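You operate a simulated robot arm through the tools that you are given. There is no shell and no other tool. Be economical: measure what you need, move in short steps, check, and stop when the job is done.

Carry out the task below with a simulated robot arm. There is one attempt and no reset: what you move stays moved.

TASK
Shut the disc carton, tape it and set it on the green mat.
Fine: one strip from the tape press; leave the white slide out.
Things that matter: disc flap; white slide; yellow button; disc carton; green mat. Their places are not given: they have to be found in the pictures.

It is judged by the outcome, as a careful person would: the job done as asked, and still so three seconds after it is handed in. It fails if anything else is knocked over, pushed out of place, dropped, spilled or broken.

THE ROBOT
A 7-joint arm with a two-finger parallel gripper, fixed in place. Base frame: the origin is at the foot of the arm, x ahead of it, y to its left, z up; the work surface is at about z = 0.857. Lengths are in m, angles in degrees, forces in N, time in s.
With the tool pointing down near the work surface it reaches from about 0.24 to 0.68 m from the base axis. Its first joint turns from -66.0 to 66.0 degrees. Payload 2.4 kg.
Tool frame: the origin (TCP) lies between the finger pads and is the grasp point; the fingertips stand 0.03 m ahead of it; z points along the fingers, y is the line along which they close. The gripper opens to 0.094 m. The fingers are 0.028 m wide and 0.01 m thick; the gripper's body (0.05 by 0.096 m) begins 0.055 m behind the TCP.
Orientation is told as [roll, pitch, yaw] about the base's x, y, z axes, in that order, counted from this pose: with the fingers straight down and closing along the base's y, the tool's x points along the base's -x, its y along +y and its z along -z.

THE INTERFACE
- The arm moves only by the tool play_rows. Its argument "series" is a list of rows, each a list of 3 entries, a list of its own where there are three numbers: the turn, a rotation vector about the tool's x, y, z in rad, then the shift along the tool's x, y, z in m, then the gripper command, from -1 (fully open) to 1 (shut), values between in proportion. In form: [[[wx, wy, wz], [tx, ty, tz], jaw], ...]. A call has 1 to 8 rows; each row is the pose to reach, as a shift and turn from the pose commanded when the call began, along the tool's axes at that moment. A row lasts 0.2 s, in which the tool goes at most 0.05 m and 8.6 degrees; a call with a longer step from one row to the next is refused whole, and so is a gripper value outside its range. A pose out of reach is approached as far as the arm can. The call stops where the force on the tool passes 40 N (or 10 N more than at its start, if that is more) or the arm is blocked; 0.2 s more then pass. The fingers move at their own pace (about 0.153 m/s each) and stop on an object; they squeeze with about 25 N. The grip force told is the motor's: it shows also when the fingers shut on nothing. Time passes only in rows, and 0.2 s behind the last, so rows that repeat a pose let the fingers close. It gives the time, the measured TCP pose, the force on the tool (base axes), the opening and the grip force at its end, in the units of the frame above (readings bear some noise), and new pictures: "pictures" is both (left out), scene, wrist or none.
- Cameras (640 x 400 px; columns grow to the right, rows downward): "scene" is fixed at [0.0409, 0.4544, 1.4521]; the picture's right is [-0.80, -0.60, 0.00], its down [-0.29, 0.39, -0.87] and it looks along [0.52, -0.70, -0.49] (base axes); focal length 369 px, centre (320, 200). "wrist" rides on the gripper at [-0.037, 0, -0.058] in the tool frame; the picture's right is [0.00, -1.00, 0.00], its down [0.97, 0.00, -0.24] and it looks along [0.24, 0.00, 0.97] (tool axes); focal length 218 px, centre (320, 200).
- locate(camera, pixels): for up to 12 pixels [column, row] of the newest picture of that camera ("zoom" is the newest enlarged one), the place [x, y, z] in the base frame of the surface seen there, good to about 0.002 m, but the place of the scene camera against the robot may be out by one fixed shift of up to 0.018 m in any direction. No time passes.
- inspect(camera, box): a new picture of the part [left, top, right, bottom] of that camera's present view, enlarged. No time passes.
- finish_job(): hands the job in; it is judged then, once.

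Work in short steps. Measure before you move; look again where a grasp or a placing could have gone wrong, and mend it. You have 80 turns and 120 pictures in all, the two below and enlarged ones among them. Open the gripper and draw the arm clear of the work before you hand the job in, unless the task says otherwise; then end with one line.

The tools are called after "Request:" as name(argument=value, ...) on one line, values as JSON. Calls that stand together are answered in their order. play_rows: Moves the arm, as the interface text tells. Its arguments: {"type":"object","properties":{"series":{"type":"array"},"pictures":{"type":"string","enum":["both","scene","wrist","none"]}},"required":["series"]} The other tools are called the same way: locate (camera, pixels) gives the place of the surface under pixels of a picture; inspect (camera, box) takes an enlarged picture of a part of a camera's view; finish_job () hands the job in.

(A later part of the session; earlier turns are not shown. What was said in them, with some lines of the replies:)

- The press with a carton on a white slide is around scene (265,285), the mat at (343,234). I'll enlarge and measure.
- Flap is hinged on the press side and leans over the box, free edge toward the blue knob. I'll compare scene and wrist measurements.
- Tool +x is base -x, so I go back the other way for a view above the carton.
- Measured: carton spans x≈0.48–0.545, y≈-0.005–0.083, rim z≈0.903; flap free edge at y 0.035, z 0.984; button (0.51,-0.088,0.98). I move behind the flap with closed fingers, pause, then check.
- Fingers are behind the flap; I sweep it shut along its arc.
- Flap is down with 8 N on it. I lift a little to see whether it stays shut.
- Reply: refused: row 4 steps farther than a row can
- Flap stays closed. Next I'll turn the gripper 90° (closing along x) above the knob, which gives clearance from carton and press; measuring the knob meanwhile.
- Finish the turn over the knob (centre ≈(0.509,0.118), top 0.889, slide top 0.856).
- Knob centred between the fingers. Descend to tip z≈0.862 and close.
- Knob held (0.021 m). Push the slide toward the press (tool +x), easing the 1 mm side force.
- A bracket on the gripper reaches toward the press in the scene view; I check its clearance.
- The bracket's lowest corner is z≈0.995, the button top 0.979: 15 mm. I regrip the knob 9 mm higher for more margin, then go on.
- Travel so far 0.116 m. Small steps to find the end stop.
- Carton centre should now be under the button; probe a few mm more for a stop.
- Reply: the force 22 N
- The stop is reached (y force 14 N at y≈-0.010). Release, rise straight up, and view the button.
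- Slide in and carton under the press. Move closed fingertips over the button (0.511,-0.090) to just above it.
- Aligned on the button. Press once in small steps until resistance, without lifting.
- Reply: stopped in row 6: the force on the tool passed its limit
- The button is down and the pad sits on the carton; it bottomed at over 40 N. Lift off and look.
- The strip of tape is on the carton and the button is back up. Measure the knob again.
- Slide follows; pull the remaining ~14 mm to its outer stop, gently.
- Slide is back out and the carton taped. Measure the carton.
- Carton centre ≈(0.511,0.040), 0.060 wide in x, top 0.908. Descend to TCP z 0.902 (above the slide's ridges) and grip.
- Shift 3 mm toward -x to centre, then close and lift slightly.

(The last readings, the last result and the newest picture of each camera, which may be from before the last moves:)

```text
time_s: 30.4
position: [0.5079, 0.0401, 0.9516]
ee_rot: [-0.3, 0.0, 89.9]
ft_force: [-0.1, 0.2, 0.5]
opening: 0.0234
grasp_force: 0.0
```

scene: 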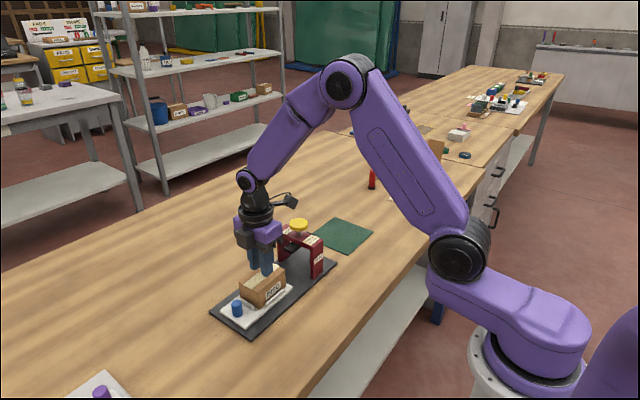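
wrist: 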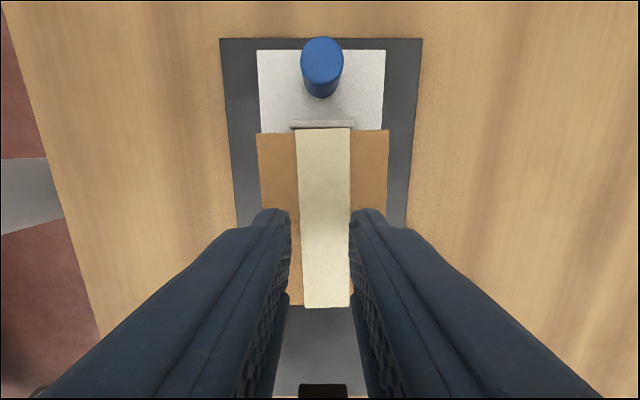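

The half-closed command gripped too weakly and slipped off; the carton is still seated. Re-measure, and retry with full squeeze.

Request:
locate(camera="wrist", pixels=[[262, 136], [386, 134], [295, 300], [326, 130], [325, 303], [325, 200]])

Request:
inspect(camera="scene", box=[205, 215, 345, 335])

Request:
play_rows(series=[[[0, 0, 0], [0, 0, -0.03], -0.5], [[0, 0, 0], [0, 0, -0.03], -1], [[0, 0, 0], [0, -0.002, -0.03], -1]], pictures="wrist")

```text
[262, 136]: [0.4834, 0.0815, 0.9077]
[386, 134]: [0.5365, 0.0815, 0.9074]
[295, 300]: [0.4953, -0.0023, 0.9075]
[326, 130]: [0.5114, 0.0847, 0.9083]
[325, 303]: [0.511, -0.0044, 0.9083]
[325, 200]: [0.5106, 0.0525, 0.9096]
```

```text
3.33 times, centred on (275, 275) of scene
```

zoom: 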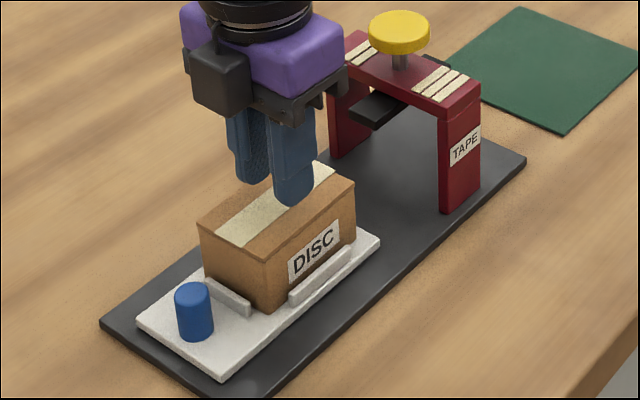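

```text
time_s: 31.2
position: [0.5115, 0.0409, 0.9818]
ee_rot: [-0.2, 0.2, 89.8]
ft_force: [-0.5, -1.3, 0.4]
opening: 0.094
grasp_force: 0.1
```

wrist: 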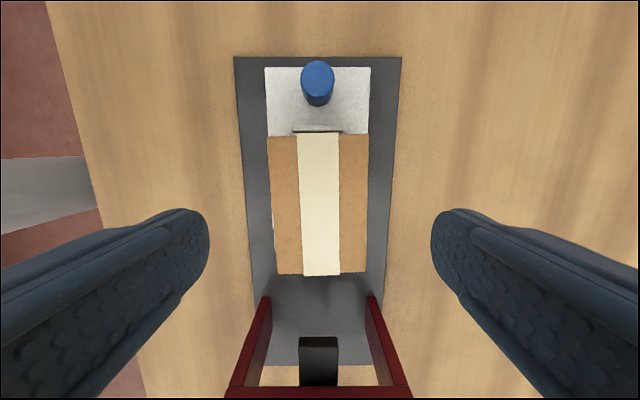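

Carton undisturbed. Descend again and close fully.

Request:
play_rows(series=[[[0, 0, 0], [0, 0.001, 0.04], -1], [[0, 0, 0], [0, 0.001, 0.075], -1], [[0, 0, 0], [0, 0.001, 0.082], -1], [[0, 0, 0], [0, 0.001, 0.082], -0.4], [[0, 0, 0], [0, 0.001, 0.082], 0.3], [[0, 0, 0], [0, 0.001, 0.082], 1], [[0, 0, 0], [0, 0.001, 0.082], 1]], pictures="wrist")

```text
time_s: 32.8
position: [0.511, 0.0411, 0.8993]
ee_rot: [-0.4, 0.0, 89.8]
ft_force: [1.2, 0.1, 2.9]
opening: 0.0639
grasp_force: 24.9
```

wrist: 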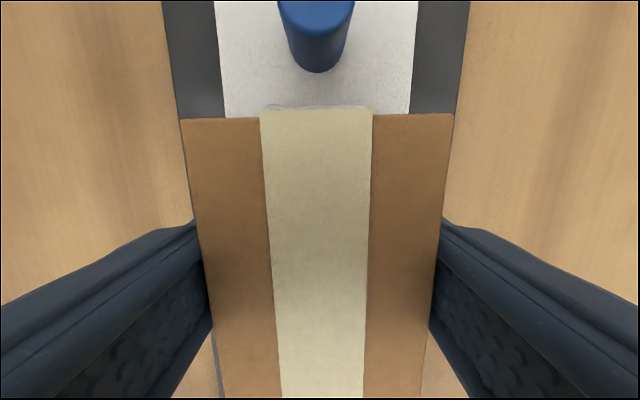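

Gripped at 0.064 m with 25 N. Lift gently and check.

Request:
play_rows(series=[[[0, 0, 0], [0, 0, 0], 1], [[0, 0, 0], [0, 0, -0.01], 1], [[0, 0, 0], [0, 0, -0.025], 1], [[0, 0, 0], [0, 0, -0.05], 1], [[0, 0, 0], [0, 0, -0.08], 1]])

```text
time_s: 34.0
position: [0.5098, 0.0406, 0.9789]
ee_rot: [-0.3, -0.1, 89.9]
ft_force: [0.2, 0.0, 0.1]
opening: 0.0637
grasp_force: 24.9
```

scene: 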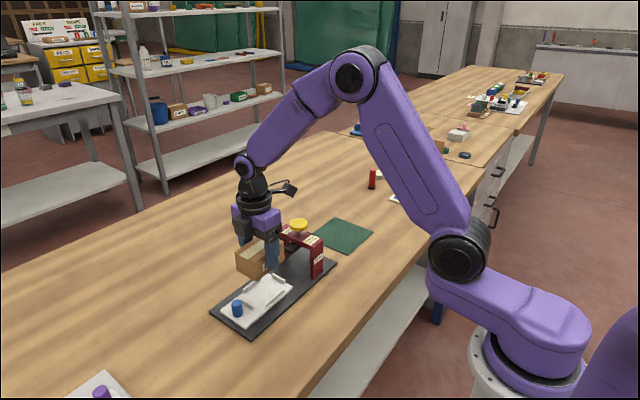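
wrist: 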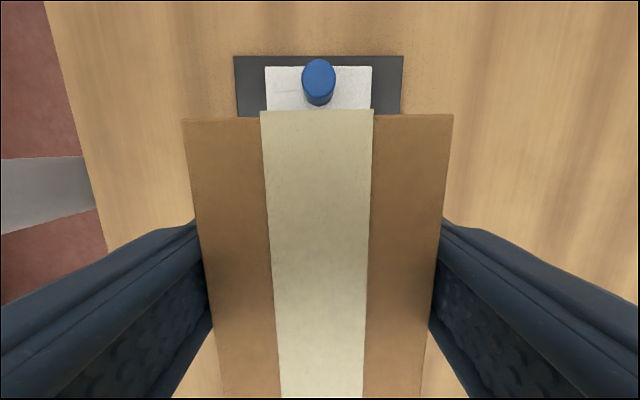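

Carton held level, slide stays out. Raise to z 1.10 and carry over the press toward the mat (centre ≈(0.509,-0.276)).

Request:
play_rows(series=[[[0, 0, 0], [0, 0, -0.04], 1], [[0, 0, 0], [0, 0, -0.08], 1], [[0, 0, 0], [0, 0, -0.12], 1], [[0, 0, 0], [0.04, 0, -0.12], 1], [[0, 0, 0], [0.08, 0, -0.12], 1], [[0, 0, 0], [0.12, 0, -0.12], 1], [[0, 0, 0], [0.16, 0, -0.12], 1], [[0, 0, 0], [0.2, 0, -0.12], 1]], pictures="none")

Request:
play_rows(series=[[[0, 0, 0], [0.04, 0, 0], 1], [[0, 0, 0], [0.08, 0, 0], 1], [[0, 0, 0], [0.116, 0, 0], 1], [[0, 0, 0], [0.116, 0, 0.04], 1], [[0, 0, 0], [0.116, 0, 0.08], 1]])

Request:
inspect(camera="scene", box=[275, 160, 415, 280])

```text
time_s: 35.8
position: [0.5076, -0.16, 1.099]
ee_rot: [-0.3, -0.1, 90.0]
ft_force: [0.6, 0.0, -0.3]
opening: 0.0637
grasp_force: 24.5
```

```text
time_s: 37.0
position: [0.5097, -0.2754, 1.0183]
ee_rot: [-0.4, 0.0, 90.0]
ft_force: [-0.5, 0.6, -0.3]
opening: 0.0638
grasp_force: 25.1
```

scene: 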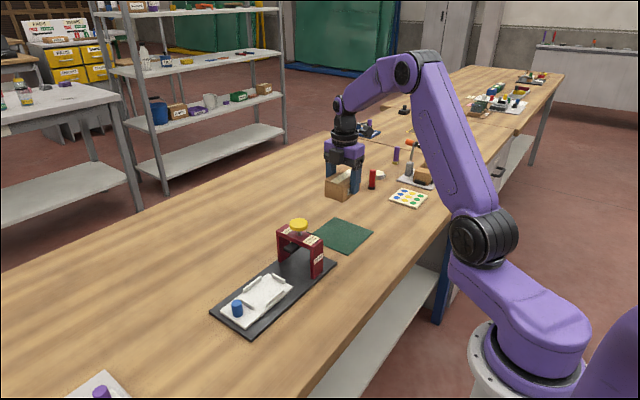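
wrist: 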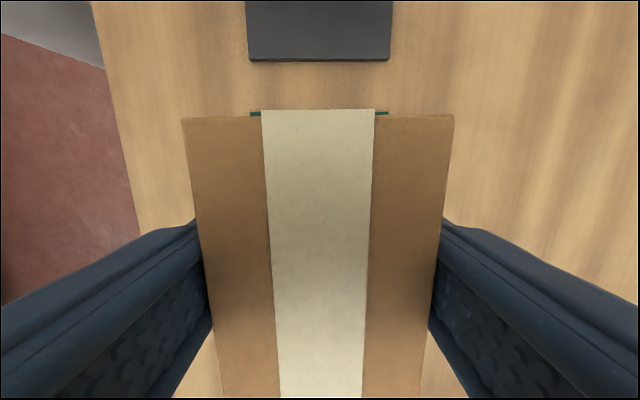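

```text
3.33 times, centred on (345, 220) of scene
```

zoom: 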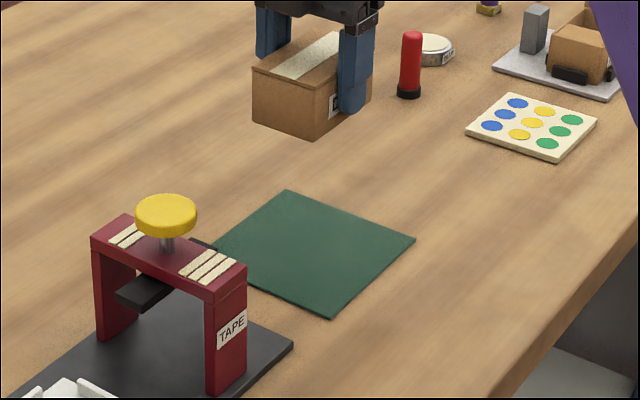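

Carton is over the mat. Descend; bottom should touch at TCP z≈0.885.

Request:
play_rows(series=[[[0, 0, 0], [0, 0, 0.04], 1], [[0, 0, 0], [0, 0, 0.08], 1], [[0, 0, 0], [0, 0, 0.11], 1], [[0, 0, 0], [0, 0, 0.122], 1], [[0, 0, 0], [0, 0, 0.127], 1], [[0, 0, 0], [0, 0, 0.13], 1]])

Request:
inspect(camera="scene", box=[275, 160, 415, 280])

```text
time_s: 38.4
position: [0.5093, -0.2733, 0.8905]
ee_rot: [-0.3, 0.0, 89.9]
ft_force: [-0.2, 1.0, -0.8]
opening: 0.0639
grasp_force: 25.1
```

scene: 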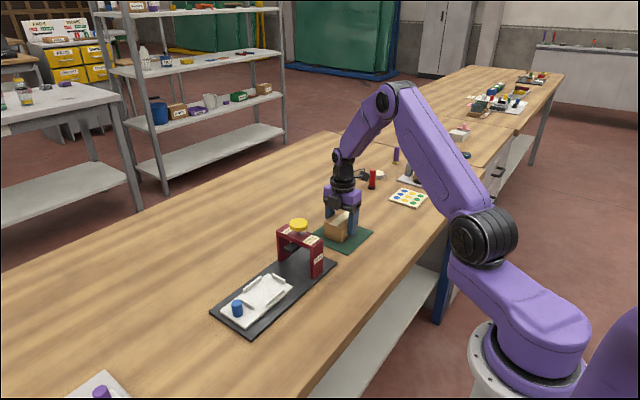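
wrist: 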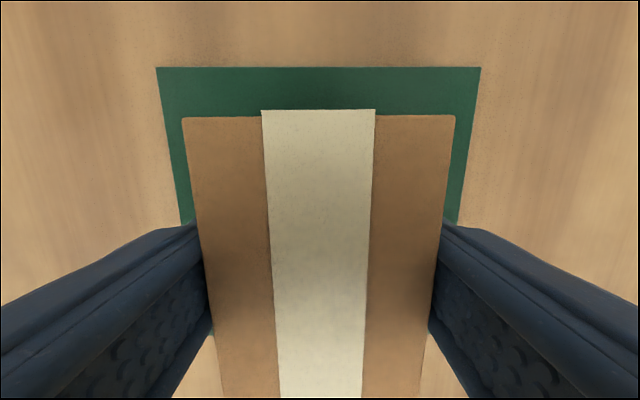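

```text
3.33 times, centred on (345, 220) of scene
```

zoom: 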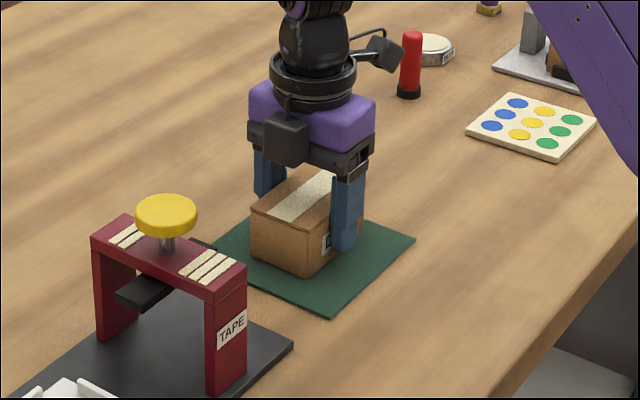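

Centred on the mat. Lower in millimetre steps until contact.

Request:
play_rows(series=[[[0, 0, 0], [0, 0, 0.002], 1], [[0, 0, 0], [0, 0, 0.004], 1], [[0, 0, 0], [0, 0, 0.005], 1], [[0, 0, 0], [0, 0, 0.006], 1]], pictures="none")

```text
time_s: 39.4
position: [0.5105, -0.2761, 0.8858]
ee_rot: [-0.6, 0.1, 90.0]
ft_force: [-6.2, 3.8, 22.6]
opening: 0.0639
grasp_force: 24.6
```

Contact (22 N up). Ease up 1 mm, open gradually, and withdraw upward.

Request:
play_rows(series=[[[0, 0, 0], [0, 0, -0.002], 1], [[0, 0, 0], [0, 0, -0.002], -0.5], [[0, 0, 0], [0, 0, -0.002], -1], [[0, 0, 0], [0, 0, -0.002], -1], [[0, 0, 0], [0, 0, -0.04], -1], [[0, 0, 0], [0, 0, -0.08], -1], [[0, 0, 0], [0, 0, -0.125], -1], [[0, 0, 0], [0, 0, -0.17], -1]])

Request:
inspect(camera="scene", box=[205, 180, 425, 340])

```text
time_s: 41.2
position: [0.5073, -0.2747, 1.0542]
ee_rot: [-0.3, 0.0, 90.0]
ft_force: [-0.3, -0.1, 0.4]
opening: 0.0938
grasp_force: 0.1
```

scene: 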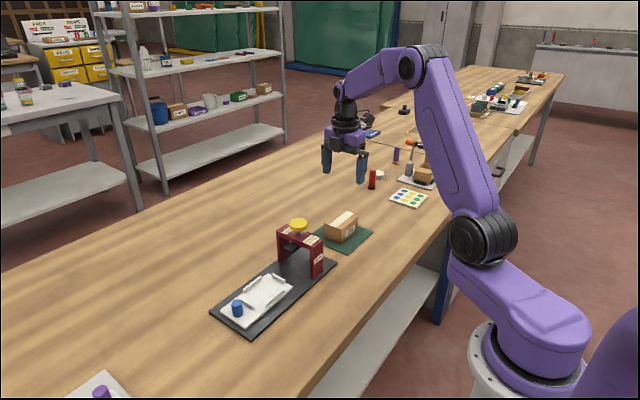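
wrist: 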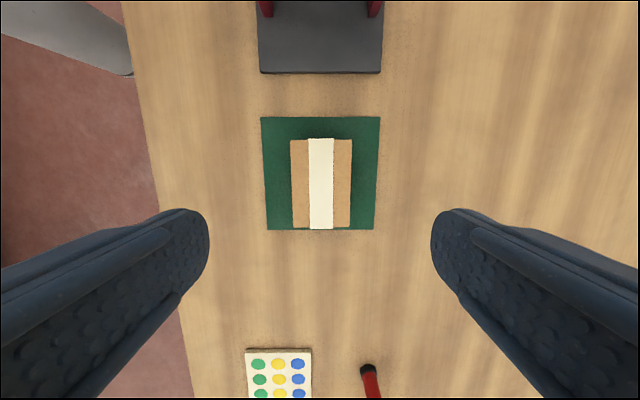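

```text
2.50 times, centred on (315, 260) of scene
```

zoom: 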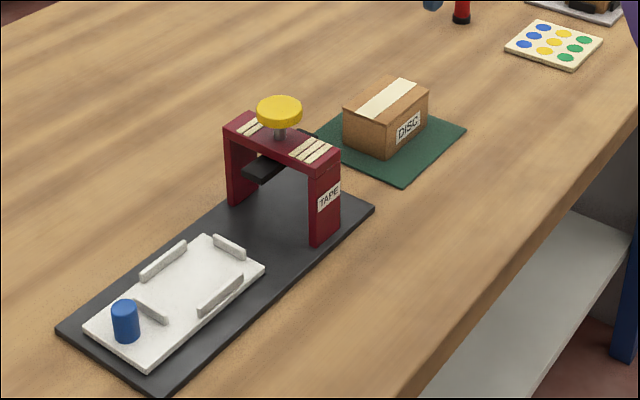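

Carton is shut, taped, flat on the mat; slide is out and everything else in place. Draw the arm higher and clear.

Request:
play_rows(series=[[[0, 0, 0], [0, 0, -0.04], -1], [[0, 0, 0], [0, 0, -0.08], -1], [[0, 0, 0], [0, 0.04, -0.1], -1], [[0, 0, 0], [0, 0.08, -0.1], -1], [[0, 0, 0], [0, 0.12, -0.1], -1], [[0, 0, 0], [0, 0.12, -0.1], -1]], pictures="scene")

```text
time_s: 42.6
position: [0.3882, -0.2737, 1.1528]
ee_rot: [-0.3, 0.0, 89.9]
ft_force: [-0.5, -0.2, 0.9]
opening: 0.0939
grasp_force: 0.1
```

scene: 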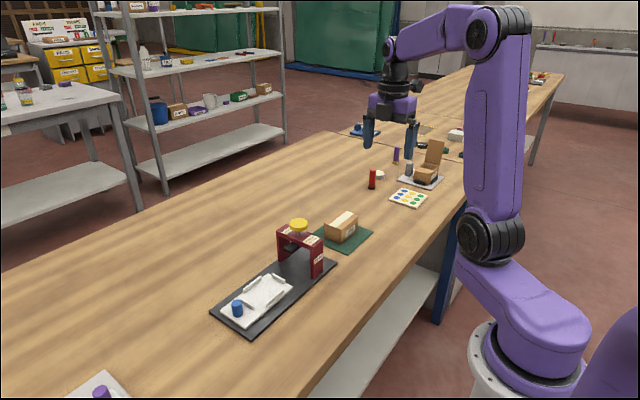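

Everything is in its place and the arm is clear, so I hand the job in.

Request:
finish_job()

```text
The job is handed in.
```

The disc carton is shut, taped with one strip and sitting on the green mat; the white slide is left out and nothing else looks moved in the final picture.
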